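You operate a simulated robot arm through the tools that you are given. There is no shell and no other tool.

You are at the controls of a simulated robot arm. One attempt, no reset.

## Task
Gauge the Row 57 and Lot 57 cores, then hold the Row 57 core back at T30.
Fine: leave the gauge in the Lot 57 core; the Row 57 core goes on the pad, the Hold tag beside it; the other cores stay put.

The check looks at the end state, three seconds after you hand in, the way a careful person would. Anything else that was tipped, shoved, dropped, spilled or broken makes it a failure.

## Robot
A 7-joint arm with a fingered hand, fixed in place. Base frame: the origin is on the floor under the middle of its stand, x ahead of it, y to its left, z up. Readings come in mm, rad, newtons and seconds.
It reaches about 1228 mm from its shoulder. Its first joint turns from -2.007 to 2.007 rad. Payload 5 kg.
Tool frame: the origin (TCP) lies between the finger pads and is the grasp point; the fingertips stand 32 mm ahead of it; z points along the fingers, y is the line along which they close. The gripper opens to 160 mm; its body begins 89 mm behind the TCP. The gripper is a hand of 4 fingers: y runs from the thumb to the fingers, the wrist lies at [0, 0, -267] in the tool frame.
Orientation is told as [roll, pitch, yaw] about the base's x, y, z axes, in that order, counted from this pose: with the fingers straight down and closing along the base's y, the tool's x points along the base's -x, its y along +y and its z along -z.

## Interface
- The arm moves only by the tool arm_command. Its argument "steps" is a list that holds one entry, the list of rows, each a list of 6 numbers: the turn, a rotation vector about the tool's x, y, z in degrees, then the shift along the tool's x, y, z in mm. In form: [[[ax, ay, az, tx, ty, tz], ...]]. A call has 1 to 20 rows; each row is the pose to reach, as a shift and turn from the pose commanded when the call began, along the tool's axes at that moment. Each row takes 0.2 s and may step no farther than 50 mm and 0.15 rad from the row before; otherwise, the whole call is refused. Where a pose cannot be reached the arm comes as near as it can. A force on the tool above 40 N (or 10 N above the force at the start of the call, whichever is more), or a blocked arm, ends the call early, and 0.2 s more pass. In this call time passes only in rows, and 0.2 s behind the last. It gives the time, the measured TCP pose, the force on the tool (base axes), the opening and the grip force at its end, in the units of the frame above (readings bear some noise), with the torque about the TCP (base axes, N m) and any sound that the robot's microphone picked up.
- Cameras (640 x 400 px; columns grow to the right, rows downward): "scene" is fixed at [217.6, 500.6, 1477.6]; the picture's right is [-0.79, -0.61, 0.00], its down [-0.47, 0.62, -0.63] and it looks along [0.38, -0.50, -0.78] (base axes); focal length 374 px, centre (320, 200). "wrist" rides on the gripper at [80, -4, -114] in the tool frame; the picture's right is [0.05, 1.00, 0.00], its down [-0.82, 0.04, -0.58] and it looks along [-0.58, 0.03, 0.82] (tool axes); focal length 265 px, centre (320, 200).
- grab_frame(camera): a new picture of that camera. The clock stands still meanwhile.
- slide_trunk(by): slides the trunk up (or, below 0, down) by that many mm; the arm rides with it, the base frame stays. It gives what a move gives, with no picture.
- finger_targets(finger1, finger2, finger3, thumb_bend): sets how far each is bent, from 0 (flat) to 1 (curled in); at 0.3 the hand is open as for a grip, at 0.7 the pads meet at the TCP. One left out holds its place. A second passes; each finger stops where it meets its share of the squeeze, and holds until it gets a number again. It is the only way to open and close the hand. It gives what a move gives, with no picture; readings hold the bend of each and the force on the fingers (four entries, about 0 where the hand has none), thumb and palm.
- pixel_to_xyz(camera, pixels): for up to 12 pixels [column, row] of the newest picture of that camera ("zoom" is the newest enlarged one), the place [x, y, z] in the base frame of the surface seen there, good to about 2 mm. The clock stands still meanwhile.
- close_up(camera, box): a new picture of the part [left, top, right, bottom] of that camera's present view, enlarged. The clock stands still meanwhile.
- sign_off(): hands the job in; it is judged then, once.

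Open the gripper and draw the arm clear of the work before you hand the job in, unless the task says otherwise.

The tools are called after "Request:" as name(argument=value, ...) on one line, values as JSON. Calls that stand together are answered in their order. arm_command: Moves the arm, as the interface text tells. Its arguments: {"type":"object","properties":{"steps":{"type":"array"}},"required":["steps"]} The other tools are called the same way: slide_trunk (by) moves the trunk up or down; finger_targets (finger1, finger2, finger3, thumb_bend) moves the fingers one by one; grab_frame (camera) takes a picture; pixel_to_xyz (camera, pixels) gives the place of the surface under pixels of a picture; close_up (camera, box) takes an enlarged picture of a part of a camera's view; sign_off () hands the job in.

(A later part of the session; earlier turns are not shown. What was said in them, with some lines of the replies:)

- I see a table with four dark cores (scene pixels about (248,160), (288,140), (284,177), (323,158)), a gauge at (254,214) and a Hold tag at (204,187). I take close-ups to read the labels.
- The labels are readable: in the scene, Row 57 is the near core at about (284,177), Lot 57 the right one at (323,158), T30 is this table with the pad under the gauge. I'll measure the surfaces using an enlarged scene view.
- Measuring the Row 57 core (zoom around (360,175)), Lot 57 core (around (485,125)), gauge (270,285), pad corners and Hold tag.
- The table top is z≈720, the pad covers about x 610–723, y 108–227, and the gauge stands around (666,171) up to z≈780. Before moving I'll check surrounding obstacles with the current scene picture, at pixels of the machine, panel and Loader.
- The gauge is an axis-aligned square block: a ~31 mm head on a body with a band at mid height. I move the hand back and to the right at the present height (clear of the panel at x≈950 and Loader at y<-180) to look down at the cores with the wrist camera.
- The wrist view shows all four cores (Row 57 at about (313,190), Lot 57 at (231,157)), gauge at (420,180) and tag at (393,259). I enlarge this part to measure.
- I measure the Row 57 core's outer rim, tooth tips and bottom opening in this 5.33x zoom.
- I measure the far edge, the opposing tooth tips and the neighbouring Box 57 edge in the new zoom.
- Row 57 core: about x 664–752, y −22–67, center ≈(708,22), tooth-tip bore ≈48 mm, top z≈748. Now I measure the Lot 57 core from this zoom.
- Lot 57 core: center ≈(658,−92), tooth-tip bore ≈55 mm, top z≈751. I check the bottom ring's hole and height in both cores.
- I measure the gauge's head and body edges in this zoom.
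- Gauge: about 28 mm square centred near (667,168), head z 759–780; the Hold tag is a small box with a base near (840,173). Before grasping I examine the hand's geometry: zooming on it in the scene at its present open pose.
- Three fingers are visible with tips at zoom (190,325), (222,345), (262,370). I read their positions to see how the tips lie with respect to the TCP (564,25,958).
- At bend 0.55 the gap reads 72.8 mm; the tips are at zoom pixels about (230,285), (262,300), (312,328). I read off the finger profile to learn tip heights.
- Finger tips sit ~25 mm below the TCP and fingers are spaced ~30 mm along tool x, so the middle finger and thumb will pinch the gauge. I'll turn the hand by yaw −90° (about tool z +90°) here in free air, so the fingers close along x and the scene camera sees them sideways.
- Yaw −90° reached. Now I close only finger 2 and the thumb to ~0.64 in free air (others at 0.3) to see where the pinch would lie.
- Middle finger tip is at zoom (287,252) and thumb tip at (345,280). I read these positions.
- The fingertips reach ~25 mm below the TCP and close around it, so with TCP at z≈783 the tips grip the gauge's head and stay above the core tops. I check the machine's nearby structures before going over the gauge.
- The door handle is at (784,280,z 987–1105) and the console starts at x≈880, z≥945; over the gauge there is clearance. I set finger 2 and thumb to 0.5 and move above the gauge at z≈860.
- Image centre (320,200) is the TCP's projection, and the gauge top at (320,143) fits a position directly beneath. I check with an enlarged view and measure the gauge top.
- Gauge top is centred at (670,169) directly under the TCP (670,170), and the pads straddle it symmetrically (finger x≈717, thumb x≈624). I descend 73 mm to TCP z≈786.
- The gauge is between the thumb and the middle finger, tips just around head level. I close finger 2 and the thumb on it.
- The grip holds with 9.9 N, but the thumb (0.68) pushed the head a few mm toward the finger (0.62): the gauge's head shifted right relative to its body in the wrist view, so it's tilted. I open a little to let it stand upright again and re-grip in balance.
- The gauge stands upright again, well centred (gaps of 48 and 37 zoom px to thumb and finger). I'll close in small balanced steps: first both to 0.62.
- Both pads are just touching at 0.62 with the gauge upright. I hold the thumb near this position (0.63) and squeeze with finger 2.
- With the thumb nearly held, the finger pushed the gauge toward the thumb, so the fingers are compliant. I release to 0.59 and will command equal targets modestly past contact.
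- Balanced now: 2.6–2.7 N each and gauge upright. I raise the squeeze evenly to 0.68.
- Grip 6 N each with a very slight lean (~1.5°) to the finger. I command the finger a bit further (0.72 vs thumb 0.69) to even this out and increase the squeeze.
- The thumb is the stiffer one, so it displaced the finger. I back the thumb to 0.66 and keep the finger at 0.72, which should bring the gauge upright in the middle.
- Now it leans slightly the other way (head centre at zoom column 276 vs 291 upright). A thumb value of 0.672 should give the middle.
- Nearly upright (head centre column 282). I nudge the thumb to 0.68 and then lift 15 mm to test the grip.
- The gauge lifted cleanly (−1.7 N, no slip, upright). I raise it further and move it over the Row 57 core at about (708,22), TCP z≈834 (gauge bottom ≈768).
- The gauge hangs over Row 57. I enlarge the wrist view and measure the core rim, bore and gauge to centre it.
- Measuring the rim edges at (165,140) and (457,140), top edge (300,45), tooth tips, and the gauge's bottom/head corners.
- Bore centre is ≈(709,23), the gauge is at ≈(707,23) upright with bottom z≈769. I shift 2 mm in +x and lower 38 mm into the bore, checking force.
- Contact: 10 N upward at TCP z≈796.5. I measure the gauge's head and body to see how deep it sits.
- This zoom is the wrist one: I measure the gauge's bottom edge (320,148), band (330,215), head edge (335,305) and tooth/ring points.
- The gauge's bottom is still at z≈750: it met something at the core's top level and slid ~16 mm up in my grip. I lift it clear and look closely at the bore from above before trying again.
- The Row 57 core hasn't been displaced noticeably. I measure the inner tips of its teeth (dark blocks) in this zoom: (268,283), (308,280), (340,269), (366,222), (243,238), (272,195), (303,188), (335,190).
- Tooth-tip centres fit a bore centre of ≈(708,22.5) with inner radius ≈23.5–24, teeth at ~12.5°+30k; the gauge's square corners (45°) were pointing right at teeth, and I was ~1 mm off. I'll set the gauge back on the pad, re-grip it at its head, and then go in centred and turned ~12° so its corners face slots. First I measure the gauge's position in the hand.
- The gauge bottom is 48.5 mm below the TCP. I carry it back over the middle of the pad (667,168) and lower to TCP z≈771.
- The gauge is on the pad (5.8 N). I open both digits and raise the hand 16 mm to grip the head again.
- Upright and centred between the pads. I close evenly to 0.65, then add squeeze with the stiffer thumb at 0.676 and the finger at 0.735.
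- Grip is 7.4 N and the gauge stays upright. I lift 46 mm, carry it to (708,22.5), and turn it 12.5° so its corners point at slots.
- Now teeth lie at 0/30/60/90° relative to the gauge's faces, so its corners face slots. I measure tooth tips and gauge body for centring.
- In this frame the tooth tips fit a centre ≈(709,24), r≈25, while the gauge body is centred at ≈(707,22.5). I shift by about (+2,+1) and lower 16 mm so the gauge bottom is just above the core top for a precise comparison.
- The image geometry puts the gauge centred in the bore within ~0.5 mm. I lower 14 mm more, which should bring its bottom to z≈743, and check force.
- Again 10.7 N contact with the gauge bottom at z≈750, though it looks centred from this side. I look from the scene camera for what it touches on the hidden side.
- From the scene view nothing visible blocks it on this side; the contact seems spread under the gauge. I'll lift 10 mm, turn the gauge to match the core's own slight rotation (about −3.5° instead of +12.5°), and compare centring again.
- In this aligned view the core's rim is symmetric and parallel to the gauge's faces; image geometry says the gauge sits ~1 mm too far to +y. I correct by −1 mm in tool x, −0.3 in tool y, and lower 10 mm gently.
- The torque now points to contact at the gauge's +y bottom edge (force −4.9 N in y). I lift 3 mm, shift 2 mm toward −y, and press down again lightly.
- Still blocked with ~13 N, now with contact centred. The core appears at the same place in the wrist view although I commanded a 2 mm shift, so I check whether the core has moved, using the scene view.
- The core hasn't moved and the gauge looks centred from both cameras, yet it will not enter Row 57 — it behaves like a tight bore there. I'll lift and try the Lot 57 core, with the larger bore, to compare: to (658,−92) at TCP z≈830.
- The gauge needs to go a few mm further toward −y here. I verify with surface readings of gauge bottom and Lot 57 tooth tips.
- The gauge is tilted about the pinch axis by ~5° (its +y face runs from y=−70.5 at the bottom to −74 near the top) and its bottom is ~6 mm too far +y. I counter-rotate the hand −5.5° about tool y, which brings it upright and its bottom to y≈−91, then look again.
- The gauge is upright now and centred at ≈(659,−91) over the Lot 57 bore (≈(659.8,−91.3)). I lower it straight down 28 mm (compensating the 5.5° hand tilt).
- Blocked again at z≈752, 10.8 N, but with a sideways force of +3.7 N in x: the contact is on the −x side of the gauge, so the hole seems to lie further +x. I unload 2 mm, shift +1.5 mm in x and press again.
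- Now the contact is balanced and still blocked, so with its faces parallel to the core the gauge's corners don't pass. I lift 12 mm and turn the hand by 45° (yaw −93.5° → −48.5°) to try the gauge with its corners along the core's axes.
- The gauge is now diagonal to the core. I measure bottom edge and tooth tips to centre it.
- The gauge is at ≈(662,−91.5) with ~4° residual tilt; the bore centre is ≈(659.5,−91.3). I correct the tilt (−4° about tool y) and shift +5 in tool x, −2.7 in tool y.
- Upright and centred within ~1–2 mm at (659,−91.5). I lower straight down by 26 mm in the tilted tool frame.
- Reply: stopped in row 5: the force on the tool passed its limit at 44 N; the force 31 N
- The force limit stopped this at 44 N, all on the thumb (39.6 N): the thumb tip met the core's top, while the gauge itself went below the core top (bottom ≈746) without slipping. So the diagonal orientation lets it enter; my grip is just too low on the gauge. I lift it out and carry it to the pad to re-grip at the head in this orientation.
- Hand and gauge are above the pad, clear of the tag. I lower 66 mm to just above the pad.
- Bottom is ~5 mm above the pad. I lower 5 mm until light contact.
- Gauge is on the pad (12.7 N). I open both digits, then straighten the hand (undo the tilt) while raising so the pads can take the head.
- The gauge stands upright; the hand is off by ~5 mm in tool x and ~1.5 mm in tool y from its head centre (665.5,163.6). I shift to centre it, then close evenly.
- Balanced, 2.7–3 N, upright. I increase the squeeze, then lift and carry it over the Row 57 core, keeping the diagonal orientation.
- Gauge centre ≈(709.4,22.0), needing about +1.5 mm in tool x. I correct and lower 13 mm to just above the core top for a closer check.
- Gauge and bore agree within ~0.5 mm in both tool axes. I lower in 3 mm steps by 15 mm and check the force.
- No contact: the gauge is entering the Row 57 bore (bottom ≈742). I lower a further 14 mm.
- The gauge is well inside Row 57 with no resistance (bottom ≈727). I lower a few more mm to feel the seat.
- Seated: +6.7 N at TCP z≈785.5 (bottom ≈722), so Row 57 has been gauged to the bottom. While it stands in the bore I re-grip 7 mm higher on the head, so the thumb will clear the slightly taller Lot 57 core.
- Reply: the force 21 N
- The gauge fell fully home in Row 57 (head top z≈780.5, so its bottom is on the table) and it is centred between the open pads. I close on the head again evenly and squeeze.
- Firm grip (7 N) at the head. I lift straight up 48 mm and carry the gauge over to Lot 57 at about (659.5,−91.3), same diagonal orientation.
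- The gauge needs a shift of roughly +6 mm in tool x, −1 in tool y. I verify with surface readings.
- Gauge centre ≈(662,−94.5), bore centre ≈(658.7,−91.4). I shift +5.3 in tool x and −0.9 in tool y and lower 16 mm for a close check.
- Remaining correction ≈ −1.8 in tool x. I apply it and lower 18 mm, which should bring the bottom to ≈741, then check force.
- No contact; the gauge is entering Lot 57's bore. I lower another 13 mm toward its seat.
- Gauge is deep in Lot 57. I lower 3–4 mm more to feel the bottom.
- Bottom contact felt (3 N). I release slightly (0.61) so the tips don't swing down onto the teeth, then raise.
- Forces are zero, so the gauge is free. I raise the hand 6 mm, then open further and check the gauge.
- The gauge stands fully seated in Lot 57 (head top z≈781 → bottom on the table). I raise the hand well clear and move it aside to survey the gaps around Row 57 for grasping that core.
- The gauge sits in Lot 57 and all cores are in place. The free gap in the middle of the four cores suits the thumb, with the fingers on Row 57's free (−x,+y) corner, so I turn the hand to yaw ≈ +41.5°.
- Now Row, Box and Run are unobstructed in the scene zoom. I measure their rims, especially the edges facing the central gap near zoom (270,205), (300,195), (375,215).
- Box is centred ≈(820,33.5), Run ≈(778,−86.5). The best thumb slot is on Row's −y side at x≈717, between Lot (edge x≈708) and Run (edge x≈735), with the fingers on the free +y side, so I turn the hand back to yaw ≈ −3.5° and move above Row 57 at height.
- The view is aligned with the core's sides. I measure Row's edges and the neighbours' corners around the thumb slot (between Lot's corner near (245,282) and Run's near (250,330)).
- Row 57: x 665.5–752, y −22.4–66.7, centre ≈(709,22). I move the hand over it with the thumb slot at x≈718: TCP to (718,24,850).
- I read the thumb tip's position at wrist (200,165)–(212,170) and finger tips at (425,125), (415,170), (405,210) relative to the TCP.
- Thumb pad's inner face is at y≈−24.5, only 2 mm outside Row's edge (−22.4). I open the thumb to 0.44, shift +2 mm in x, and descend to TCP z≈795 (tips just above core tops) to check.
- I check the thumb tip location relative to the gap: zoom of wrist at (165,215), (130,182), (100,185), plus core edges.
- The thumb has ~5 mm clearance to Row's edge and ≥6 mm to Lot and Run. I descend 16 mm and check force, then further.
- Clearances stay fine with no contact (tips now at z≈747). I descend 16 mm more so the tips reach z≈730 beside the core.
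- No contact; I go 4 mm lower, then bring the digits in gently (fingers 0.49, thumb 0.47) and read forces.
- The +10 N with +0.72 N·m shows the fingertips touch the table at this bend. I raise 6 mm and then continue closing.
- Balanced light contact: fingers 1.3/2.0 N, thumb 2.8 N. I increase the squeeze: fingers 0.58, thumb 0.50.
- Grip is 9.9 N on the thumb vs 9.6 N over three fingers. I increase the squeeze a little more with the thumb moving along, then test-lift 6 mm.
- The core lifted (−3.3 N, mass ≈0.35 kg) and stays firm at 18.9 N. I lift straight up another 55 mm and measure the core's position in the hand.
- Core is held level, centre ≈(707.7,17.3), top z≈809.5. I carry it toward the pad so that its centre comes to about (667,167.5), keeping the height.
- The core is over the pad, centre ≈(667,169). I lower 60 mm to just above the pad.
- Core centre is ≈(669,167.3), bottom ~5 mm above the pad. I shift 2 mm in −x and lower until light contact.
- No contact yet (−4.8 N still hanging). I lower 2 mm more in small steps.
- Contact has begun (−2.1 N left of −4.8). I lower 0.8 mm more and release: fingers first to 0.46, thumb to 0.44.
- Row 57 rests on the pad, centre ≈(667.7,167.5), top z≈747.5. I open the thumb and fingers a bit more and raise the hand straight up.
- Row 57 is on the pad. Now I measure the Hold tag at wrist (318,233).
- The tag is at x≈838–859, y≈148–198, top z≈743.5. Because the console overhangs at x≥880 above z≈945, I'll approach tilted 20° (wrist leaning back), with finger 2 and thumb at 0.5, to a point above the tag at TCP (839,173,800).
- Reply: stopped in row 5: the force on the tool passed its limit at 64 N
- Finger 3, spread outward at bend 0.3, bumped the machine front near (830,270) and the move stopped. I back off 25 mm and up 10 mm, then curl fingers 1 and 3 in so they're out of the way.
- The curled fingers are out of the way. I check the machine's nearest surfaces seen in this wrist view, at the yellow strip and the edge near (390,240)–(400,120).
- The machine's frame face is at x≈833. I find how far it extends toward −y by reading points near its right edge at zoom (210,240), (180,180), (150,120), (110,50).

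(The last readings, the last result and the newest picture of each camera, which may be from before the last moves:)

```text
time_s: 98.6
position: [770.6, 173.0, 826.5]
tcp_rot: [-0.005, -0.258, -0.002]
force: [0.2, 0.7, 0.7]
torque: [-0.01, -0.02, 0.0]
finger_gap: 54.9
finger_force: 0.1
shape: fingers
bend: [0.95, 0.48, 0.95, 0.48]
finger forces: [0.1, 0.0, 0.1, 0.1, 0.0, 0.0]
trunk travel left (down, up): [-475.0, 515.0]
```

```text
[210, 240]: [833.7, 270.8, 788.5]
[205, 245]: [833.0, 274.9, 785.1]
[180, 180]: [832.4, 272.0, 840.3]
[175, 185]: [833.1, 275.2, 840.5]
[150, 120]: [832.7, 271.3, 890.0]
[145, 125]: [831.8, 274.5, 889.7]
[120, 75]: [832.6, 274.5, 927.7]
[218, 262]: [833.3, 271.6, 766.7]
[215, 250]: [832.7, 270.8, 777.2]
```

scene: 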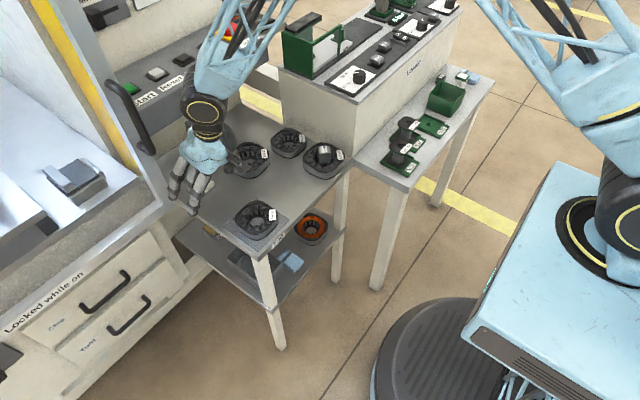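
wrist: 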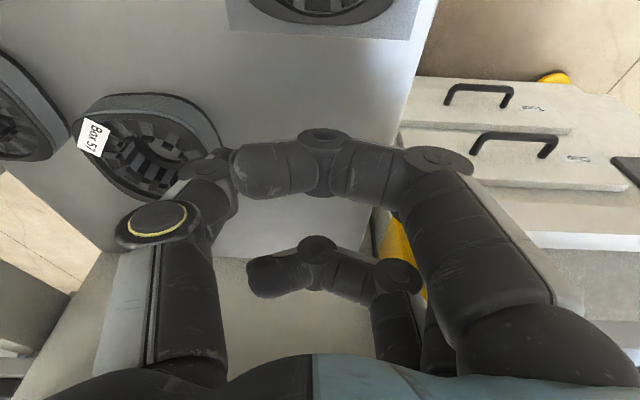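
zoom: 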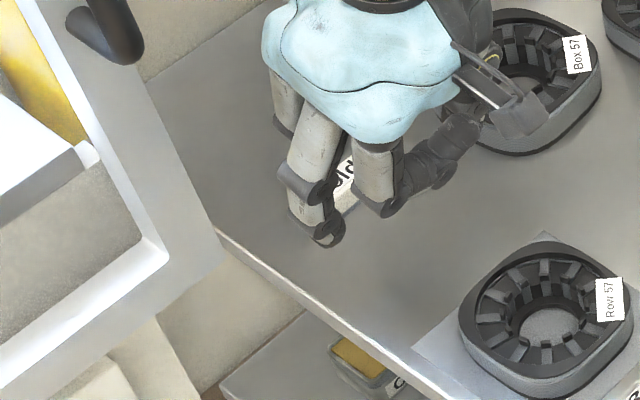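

The frame occupies x≥832, y≥266 only. With fingers 1 and 3 curled and finger 2 at 0.54 (outer side ≈y 245), the approach is clear. I move to TCP (839,172,800) with 20° tilt.

Request:
finger_targets(finger2=0.54, thumb_bend=0.48)

Request:
arm_command(steps=[[[0, -1.7, 0, -19.8, -0.3, 14.3], [0, -3.4, 0, -39.7, -0.7, 28.6], [0, -5.2, 0, -59.5, -1, 43]]])

Request:
grab_frame(camera="wrist")

Request:
close_up(camera="scene", box=[120, 110, 280, 230])

```text
time_s: 99.6
position: [770.7, 172.9, 826.3]
tcp_rot: [-0.005, -0.259, -0.004]
force: [-0.4, -0.1, 0.2]
torque: [0.0, 0.01, 0.04]
finger_gap: 55.1
finger_force: 0.1
shape: fingers
bend: [0.95, 0.54, 0.95, 0.48]
finger forces: [0.0, 0.0, 0.1, 0.1, 0.0, 0.1]
trunk travel left (down, up): [-475.0, 515.0]
```

```text
time_s: 100.4
position: [838.1, 171.6, 799.2]
tcp_rot: [-0.006, -0.35, -0.003]
force: [-0.4, 1.0, 0.9]
torque: [0.01, 0.04, 0.01]
finger_gap: 54.9
finger_force: 0.0
shape: fingers
bend: [0.95, 0.54, 0.95, 0.48]
finger forces: [0.0, 0.1, 0.1, 0.1, 0.0, 0.0]
trunk travel left (down, up): [-475.0, 515.0]
```

```text
taken
```

wrist: 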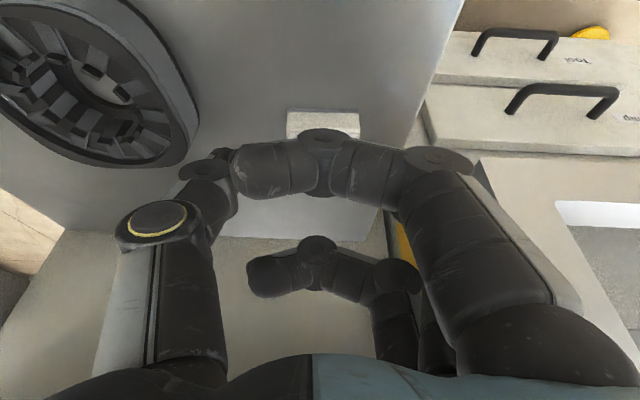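

```text
3.33 times, centred on (200, 170) of scene
```

zoom: 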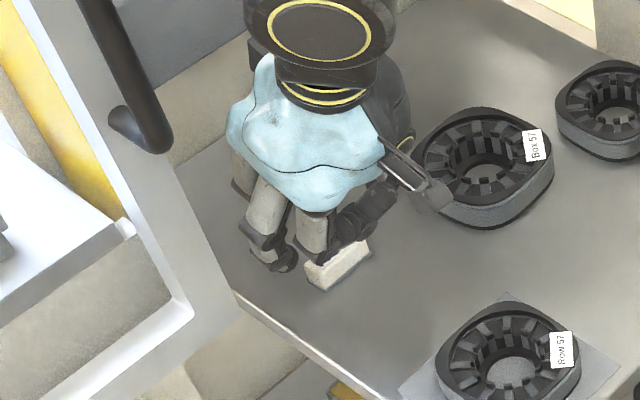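

The tag's near side shows at wrist (323,122), partly hidden by curled finger 1. I check finger 1's height and the visible part of the tag.

Request:
pixel_to_xyz(camera="wrist", pixels=[[270, 147], [270, 165], [270, 190], [350, 155], [323, 122], [290, 115], [357, 115], [322, 190], [305, 113], [280, 270], [230, 165], [385, 180]])

Request:
close_up(camera="scene", box=[170, 150, 240, 210])

Request:
pixel_to_xyz(camera="zoom", pixels=[[325, 250], [260, 240], [290, 270], [250, 200], [290, 210], [380, 190], [340, 200], [230, 160], [345, 255]])

```text
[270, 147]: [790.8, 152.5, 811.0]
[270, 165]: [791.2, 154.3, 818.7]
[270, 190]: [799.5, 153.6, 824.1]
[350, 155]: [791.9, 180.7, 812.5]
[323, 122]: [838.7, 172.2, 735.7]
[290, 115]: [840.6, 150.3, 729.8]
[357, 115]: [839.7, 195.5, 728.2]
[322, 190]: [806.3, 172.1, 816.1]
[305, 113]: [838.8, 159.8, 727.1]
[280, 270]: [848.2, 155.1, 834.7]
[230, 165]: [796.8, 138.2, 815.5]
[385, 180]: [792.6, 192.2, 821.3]
```

```text
6.67 times, centred on (205, 180) of scene
```

zoom: 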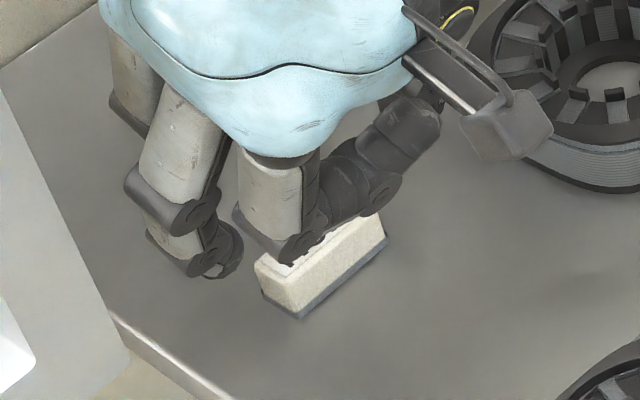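

```text
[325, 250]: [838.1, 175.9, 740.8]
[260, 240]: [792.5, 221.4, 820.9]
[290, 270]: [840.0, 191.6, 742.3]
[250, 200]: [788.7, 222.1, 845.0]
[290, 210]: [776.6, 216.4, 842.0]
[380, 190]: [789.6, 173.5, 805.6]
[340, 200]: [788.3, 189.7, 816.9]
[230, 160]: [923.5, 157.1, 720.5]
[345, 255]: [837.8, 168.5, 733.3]
```

Tag spans y≈148–197.5 with its near face at x≈838.7; curled finger 1 stays above z≈800 (will be ≈767 after descent, above the tag's 743 top). I lower 33 mm straight down.

Request:
arm_command(steps=[[[0, 0, 0, 3.2, 0.5, 9.5], [0, 0, 0, 6.4, 1, 19], [0, 0, 0, 8.9, 1, 26.5], [0, 0, 0, 10.6, 1, 31.8]]])

Request:
grab_frame(camera="wrist")

Request:
close_up(camera="scene", box=[160, 150, 250, 220])

```text
time_s: 101.4
position: [838.0, 172.4, 765.9]
tcp_rot: [-0.004, -0.348, -0.003]
force: [-0.5, -0.1, -1.1]
torque: [0.0, -0.01, 0.01]
finger_gap: 54.8
finger_force: 0.1
shape: fingers
bend: [0.95, 0.54, 0.95, 0.48]
finger forces: [0.0, 0.0, 0.1, 0.0, 0.1, 0.0]
trunk travel left (down, up): [-475.0, 515.0]
```

```text
taken
```

wrist: 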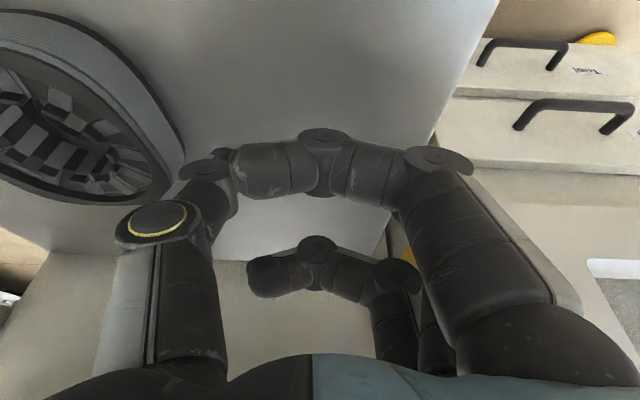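

```text
5.71 times, centred on (205, 185) of scene
```

zoom: 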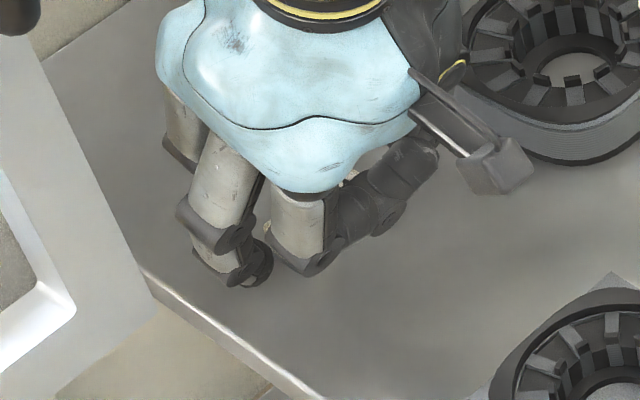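

No contact; the tag is hidden under the hand now. I close in even steps: first both to 0.56.

Request:
finger_targets(finger2=0.56, thumb_bend=0.56)

Request:
finger_targets(finger2=0.6, thumb_bend=0.59)

```text
time_s: 102.4
position: [837.8, 173.6, 766.6]
tcp_rot: [-0.006, -0.35, -0.004]
force: [0.4, -0.4, -0.5]
torque: [0.0, 0.0, 0.02]
finger_gap: 49.0
finger_force: 0.1
shape: fingers
bend: [0.95, 0.56, 0.95, 0.56]
finger forces: [0.0, 0.0, 0.1, 0.0, 0.0, 0.1]
trunk travel left (down, up): [-475.0, 515.0]
```

```text
time_s: 103.4
position: [837.1, 172.1, 767.3]
tcp_rot: [-0.005, -0.35, -0.001]
force: [0.3, -0.4, -0.7]
torque: [-0.02, -0.02, -0.02]
finger_gap: 47.4
finger_force: 1.7
shape: fingers
bend: [0.95, 0.58, 0.95, 0.58]
finger forces: [0.0, 2.1, 0.0, 0.1, 2.0, 0.1]
trunk travel left (down, up): [-475.0, 515.0]
```

Both touch the tag at 0.58 with 2 N each. I increase the squeeze and test-lift 10 mm.

Request:
finger_targets(finger2=0.67, thumb_bend=0.615)

Request:
arm_command(steps=[[[0, 0, 0, -1.7, 0, -4.7], [0, 0, 0, -3.4, 0, -9.4]]])

Request:
close_up(camera="scene", box=[160, 150, 250, 220])

Request:
grab_frame(camera="wrist")

```text
time_s: 104.4
position: [836.2, 171.9, 766.3]
tcp_rot: [-0.005, -0.349, -0.002]
force: [-0.5, 0.3, 0.5]
torque: [-0.01, 0.01, 0.01]
finger_gap: 47.4
finger_force: 7.4
shape: fingers
bend: [0.95, 0.6, 0.95, 0.59]
finger forces: [0.0, 7.4, 0.1, 0.0, 7.4, 0.1]
trunk travel left (down, up): [-475.0, 515.0]
```

```text
time_s: 105.0
position: [839.4, 171.9, 775.4]
tcp_rot: [-0.005, -0.349, -0.004]
force: [-0.3, 0.0, -0.2]
torque: [0.02, 0.0, 0.0]
finger_gap: 47.2
finger_force: 7.2
shape: fingers
bend: [0.95, 0.6, 0.95, 0.59]
finger forces: [0.0, 7.5, 0.0, 0.1, 7.4, 0.0]
trunk travel left (down, up): [-475.0, 515.0]
```

```text
5.71 times, centred on (205, 185) of scene
```

zoom: 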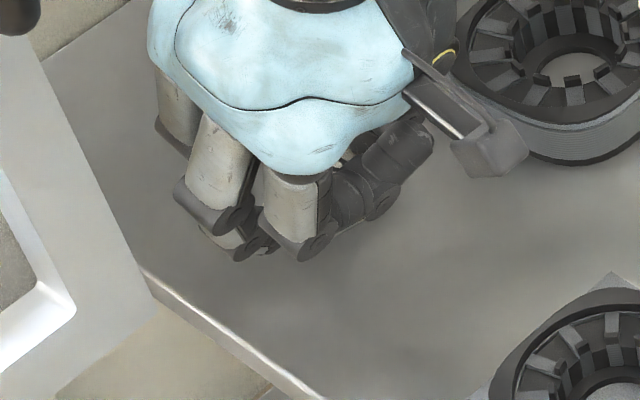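

```text
taken
```

wrist: 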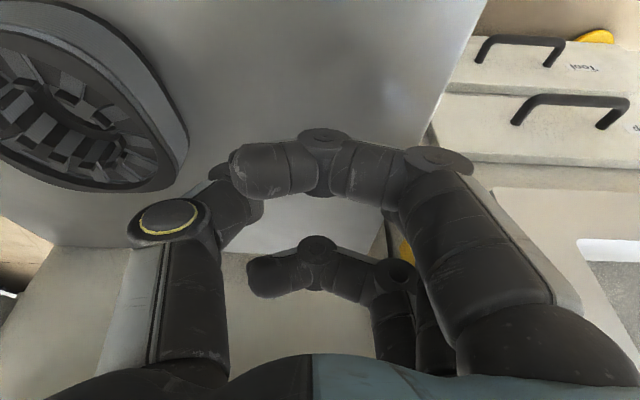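

The grip holds 7.4 N with the tag between the pads. I carry it ~100 mm toward −x, to beside the Row 57 core, at a slightly higher level.

Request:
arm_command(steps=[[[0, 0, 0, -3.4, 0, -9.4], [0, 0, 0, 19, -0.8, -18], [0, 0, 0, 43, -1.5, -26.7], [0, 0, 0, 67, -2.3, -35.4], [0, 0, 0, 91.4, -3, -44]]])

Request:
grab_frame(camera="scene")

Request:
close_up(camera="scene", box=[160, 130, 290, 240])

```text
time_s: 106.2
position: [739.8, 169.8, 786.4]
tcp_rot: [-0.005, -0.349, 0.0]
force: [-0.3, 0.4, -0.1]
torque: [0.01, -0.02, 0.06]
finger_gap: 47.7
finger_force: 7.5
shape: fingers
bend: [0.95, 0.6, 0.95, 0.59]
finger forces: [0.1, 7.4, 0.1, 0.0, 7.4, 0.1]
trunk travel left (down, up): [-475.0, 515.0]
```

```text
taken
```

scene: 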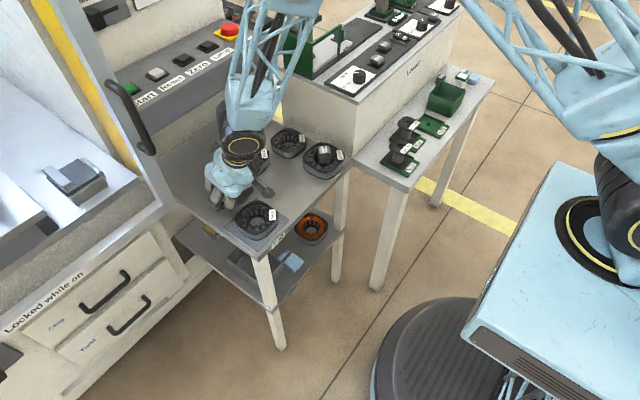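

```text
3.64 times, centred on (225, 185) of scene
```

zoom: 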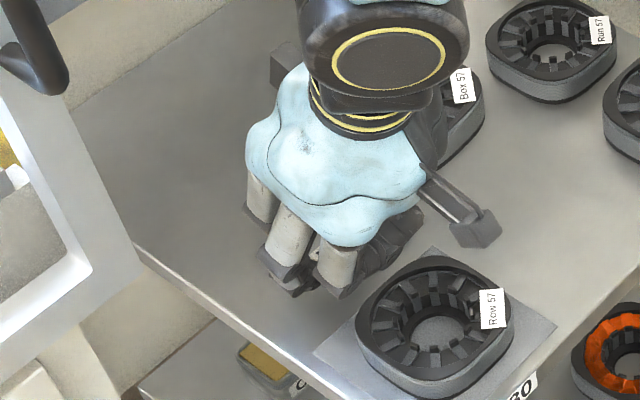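

The tag has left its old spot and is in the hand. I lower 18 mm, then in small steps until contact.

Request:
arm_command(steps=[[[0, 0, 0, 2.1, 0, 5.6], [0, 0, 0, 4.1, 0, 11.3], [0, 0, 0, 6.2, 0, 16.9]]])

Request:
arm_command(steps=[[[0, 0, 0, 0.4, 0, 1], [0, 0, 0, 0.8, 0, 2.2]]])

```text
time_s: 107.0
position: [737.6, 169.5, 768.2]
tcp_rot: [-0.005, -0.35, -0.002]
force: [-0.7, 0.0, 0.6]
torque: [-0.02, 0.01, -0.02]
finger_gap: 47.5
finger_force: 7.3
shape: fingers
bend: [0.95, 0.6, 0.95, 0.59]
finger forces: [0.1, 7.4, 0.0, 0.0, 7.4, 0.0]
trunk travel left (down, up): [-475.0, 515.0]
```

```text
time_s: 107.6
position: [737.8, 169.9, 767.8]
tcp_rot: [-0.004, -0.348, 0.0]
force: [0.0, -0.4, 0.9]
torque: [0.02, 0.01, 0.03]
finger_gap: 47.3
finger_force: 7.3
shape: fingers
bend: [0.95, 0.6, 0.95, 0.59]
finger forces: [0.0, 7.4, 0.0, 0.0, 7.3, 0.0]
trunk travel left (down, up): [-475.0, 515.0]
```

Slight contact (0.9 N). One more small step down.

Request:
arm_command(steps=[[[0, 0, 0, 0.4, 0, 1.1]]])

```text
time_s: 108.0
position: [738.5, 170.5, 766.7]
tcp_rot: [-0.005, -0.348, -0.002]
force: [0.9, -0.3, 3.4]
torque: [-0.07, -0.04, 0.01]
finger_gap: 47.7
finger_force: 7.8
shape: fingers
bend: [0.95, 0.6, 0.95, 0.59]
finger forces: [0.0, 7.6, 0.1, 0.0, 7.5, 0.0]
trunk travel left (down, up): [-475.0, 515.0]
```

Clear contact with the table (3.4 N). I release the tag: both digits to 0.54 gently.

Request:
finger_targets(finger2=0.56, thumb_bend=0.56)

Request:
finger_targets(finger2=0.52, thumb_bend=0.52)

```text
time_s: 109.0
position: [737.5, 170.1, 765.6]
tcp_rot: [-0.006, -0.349, -0.002]
force: [-0.7, 0.2, 0.4]
torque: [-0.01, 0.02, -0.01]
finger_gap: 48.5
finger_force: 0.0
shape: fingers
bend: [0.95, 0.56, 0.95, 0.56]
finger forces: [0.1, 0.1, 0.1, 0.1, 0.0, 0.1]
trunk travel left (down, up): [-475.0, 515.0]
```

```text
time_s: 110.0
position: [737.6, 169.8, 765.5]
tcp_rot: [-0.005, -0.349, -0.002]
force: [-0.6, -1.5, -0.4]
torque: [-0.03, 0.0, 0.02]
finger_gap: 51.6
finger_force: 0.1
shape: fingers
bend: [0.95, 0.52, 0.95, 0.52]
finger forces: [0.0, 0.0, 0.0, 0.0, 0.1, 0.1]
trunk travel left (down, up): [-475.0, 515.0]
```

Released. I raise the hand straight up ~60 mm, then higher, and look.

Request:
arm_command(steps=[[[0, 0, 0, -3.4, 0, -9.4], [0, 0, 0, -10.3, 0, -28.2], [0, 0, 0, -20.6, 0, -56.3], [0, 0, 0, -34.3, 0, -93.9]]])

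Request:
grab_frame(camera="scene")

Request:
grab_frame(camera="wrist")

Request:
close_up(camera="scene", box=[180, 140, 310, 250])

```text
time_s: 111.0
position: [736.7, 170.6, 865.7]
tcp_rot: [-0.006, -0.348, -0.003]
force: [-0.7, -0.5, -0.3]
torque: [0.01, 0.01, 0.02]
finger_gap: 51.6
finger_force: 0.1
shape: fingers
bend: [0.95, 0.52, 0.95, 0.52]
finger forces: [0.0, 0.0, 0.1, 0.1, 0.1, 0.0]
trunk travel left (down, up): [-475.0, 515.0]
```

```text
taken
```

scene: 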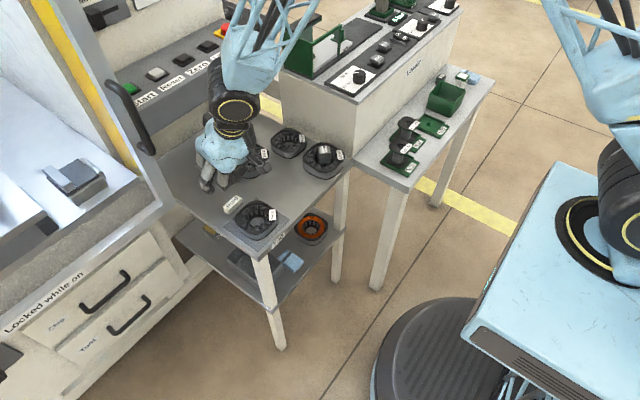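

```text
taken
```

wrist: 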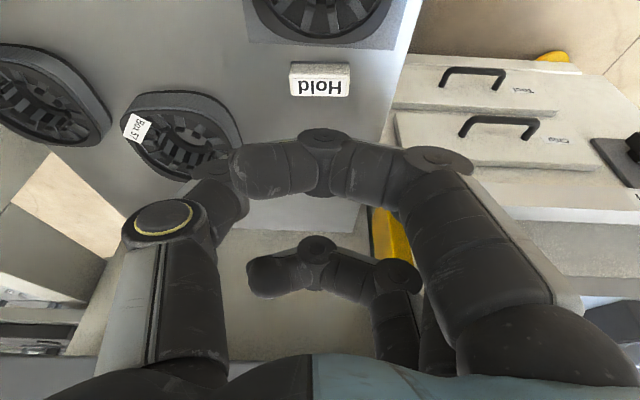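

```text
3.64 times, centred on (245, 195) of scene
```

zoom: 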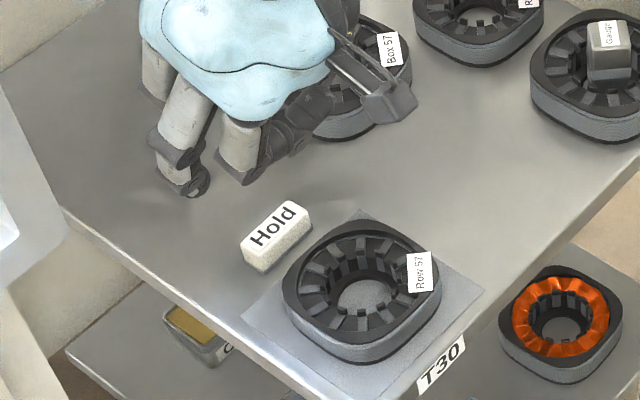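

The Hold tag stands upright beside the Row 57 core at zoom (275,235), and the core is on the pad. I retreat up and back, level the hand, and then open the fingers.

Request:
arm_command(steps=[[[0, 3.3, 0, 24.6, -10, -25], [0, 6.7, 0, 49.2, -20, -50], [0, 10, 0, 73.9, -30, -75], [0, 13.3, 0, 98.5, -40, -100], [0, 16.7, 0, 123, -50, -125], [0, 20, 0, 147.8, -60, -149.6]]])

Request:
finger_targets(finger1=0.3, finger2=0.3, finger3=0.3, thumb_bend=0.3)

Request:
grab_frame(camera="scene")

Request:
grab_frame(camera="wrist")

```text
time_s: 112.4
position: [547.0, 108.0, 955.6]
tcp_rot: [-0.005, 0.0, -0.004]
force: [-0.4, -0.2, -0.4]
torque: [-0.01, -0.03, -0.02]
finger_gap: 51.6
finger_force: 0.1
shape: fingers
bend: [0.95, 0.52, 0.95, 0.52]
finger forces: [0.0, 0.0, 0.1, 0.0, 0.1, 0.1]
trunk travel left (down, up): [-475.0, 515.0]
```

```text
time_s: 113.4
position: [546.9, 108.4, 954.5]
tcp_rot: [-0.006, -0.001, -0.005]
force: [0.0, 0.5, -1.0]
torque: [-0.02, 0.0, 0.01]
finger_gap: 170.1
finger_force: 0.0
shape: fingers
bend: [0.3, 0.3, 0.3, 0.3]
finger forces: [0.0, 0.0, 0.1, 0.0, 0.0, 0.0]
trunk travel left (down, up): [-475.0, 515.0]
```

```text
taken
```

scene: 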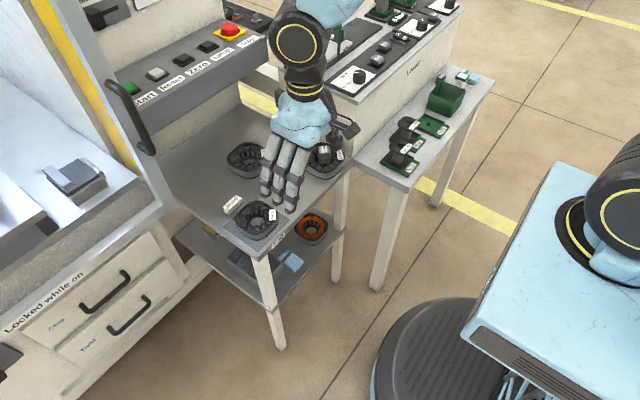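

```text
taken
```

wrist: 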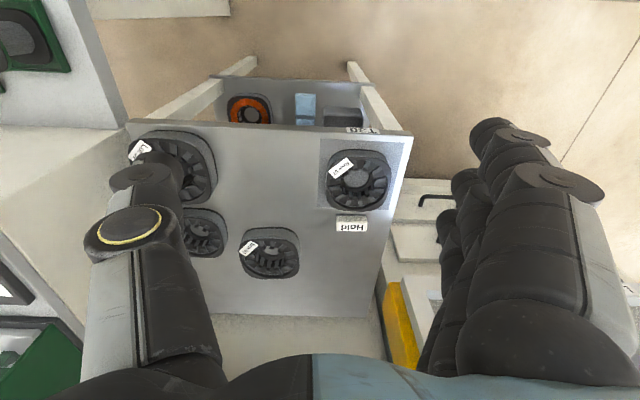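

Hand is open and clear. I withdraw further up and back to see the whole table unobstructed for a final check.

Request:
arm_command(steps=[[[0, 0, 0, 20, 20, -30], [0, 0, 0, 40, 40, -60], [0, 0, 0, 60, 60, -90], [0, 0, 0, 80, 80, -120]]])

Request:
grab_frame(camera="scene")

Request:
close_up(camera="scene", box=[180, 110, 360, 250])

Request:
close_up(camera="wrist", box=[100, 60, 460, 300])

```text
time_s: 114.4
position: [467.4, 188.9, 1074.4]
tcp_rot: [-0.004, -0.002, -0.005]
force: [-0.3, 0.5, 0.3]
torque: [0.03, 0.01, 0.0]
finger_gap: 169.9
finger_force: 0.0
shape: fingers
bend: [0.3, 0.3, 0.3, 0.3]
finger forces: [0.0, 0.1, 0.0, 0.0, 0.1, 0.1]
trunk travel left (down, up): [-475.0, 515.0]
```

```text
taken
```

scene: 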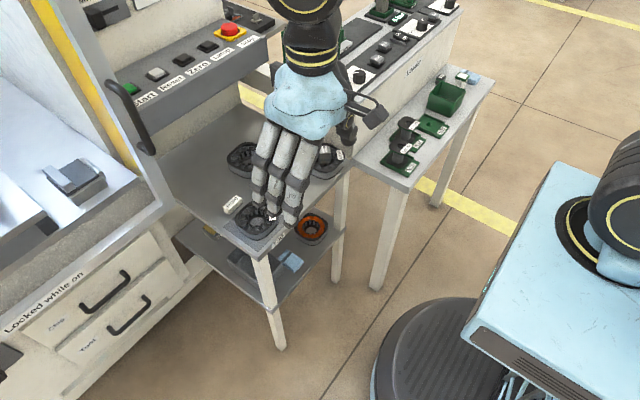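

```text
2.86 times, centred on (270, 180) of scene
```

zoom: 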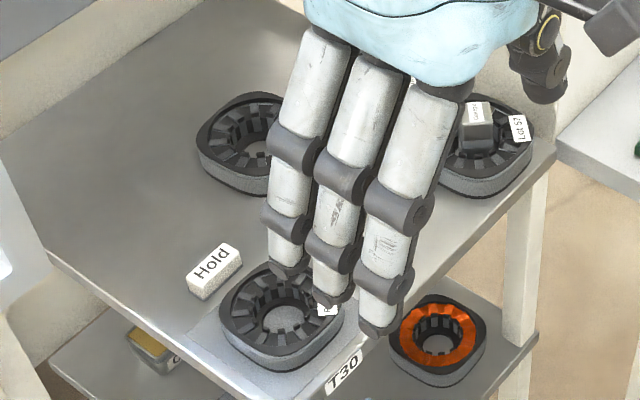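

```text
1.67 times, centred on (280, 180) of wrist
```

zoom: 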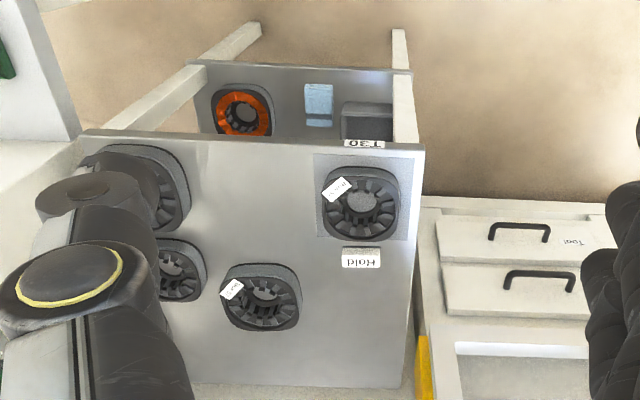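

The wrist view shows core on pad with the tag beside it, Box and Run in place. I slide the trunk up to uncover the scene camera's view for a last check of the gauge in Lot 57.

Request:
slide_trunk(by=200)

Request:
grab_frame(camera="scene")

Request:
close_up(camera="scene", box=[180, 110, 360, 250])

```text
time_s: 116.6
position: [468.0, 190.6, 1273.5]
tcp_rot: [-0.006, 0.001, -0.006]
force: [0.1, -0.3, -0.2]
torque: [-0.01, 0.0, -0.03]
finger_gap: 170.1
finger_force: 0.0
shape: fingers
bend: [0.3, 0.3, 0.3, 0.3]
finger forces: [0.0, 0.1, 0.0, 0.0, 0.1, 0.1]
trunk travel left (down, up): [-675.0, 315.0]
```

```text
taken
```

scene: 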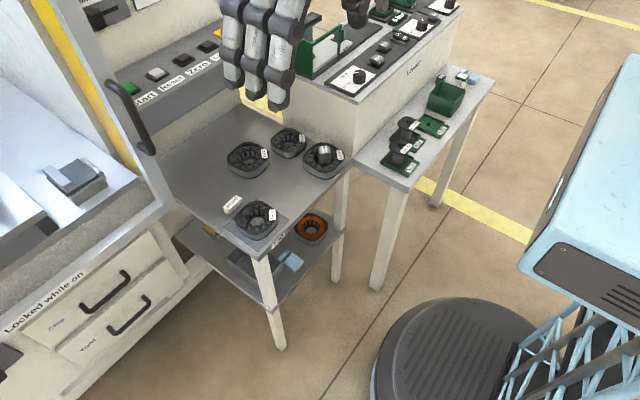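

```text
2.86 times, centred on (270, 180) of scene
```

zoom: 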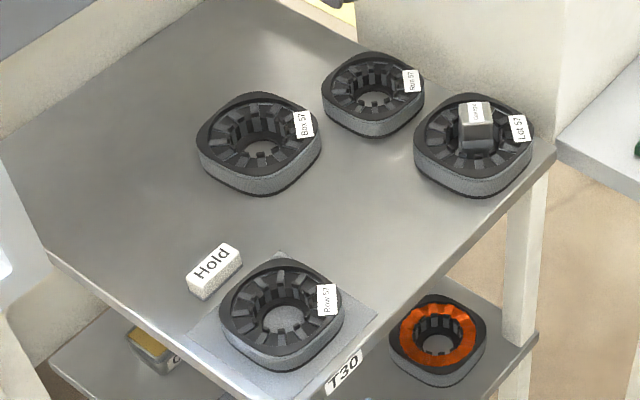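

The view is unobstructed. The gauge stands in Lot 57 at zoom (475,130), Row 57 is on the pad at T30 with the Hold tag upright beside it, and Box 57 and Run 57 are in place. The hand is open and clear, so I hand in.

Request:
sign_off()

```text
The job is handed in.
```

The job is handed in. The end state is as asked: Row 57 is on the T30 pad with the Hold tag upright beside it, and the gauge is left in Lot 57. Box 57 and Run 57 look to be in place, judging by the last pictures.

- **Gauging:** the gauge went fully down in both cores, but only when turned diagonally to the core. My earlier tries with it parallel, or only slightly turned, were blocked at the core top with about 10 N and did no visible harm.
- **Contacts along the way:**
  - On one try at Lot 57 my thumb pressed on the core and the move stopped at 44 N.
  - While I reached for the tag, one finger bumped the machine frame and the move stopped at 64 N. I backed off and saw no sign of damage.
- **Row 57 position:** it is close to the centre of the pad, about 2 cm inside the edges by my readings. It slid a few millimetres while I gripped it, before the lift.
- **Tag position:** it stands on the table just off the pad, on the side away from the robot. It is about 3 cm from the core.

The hand is open and drawn well clear, with the trunk raised 200 mm.
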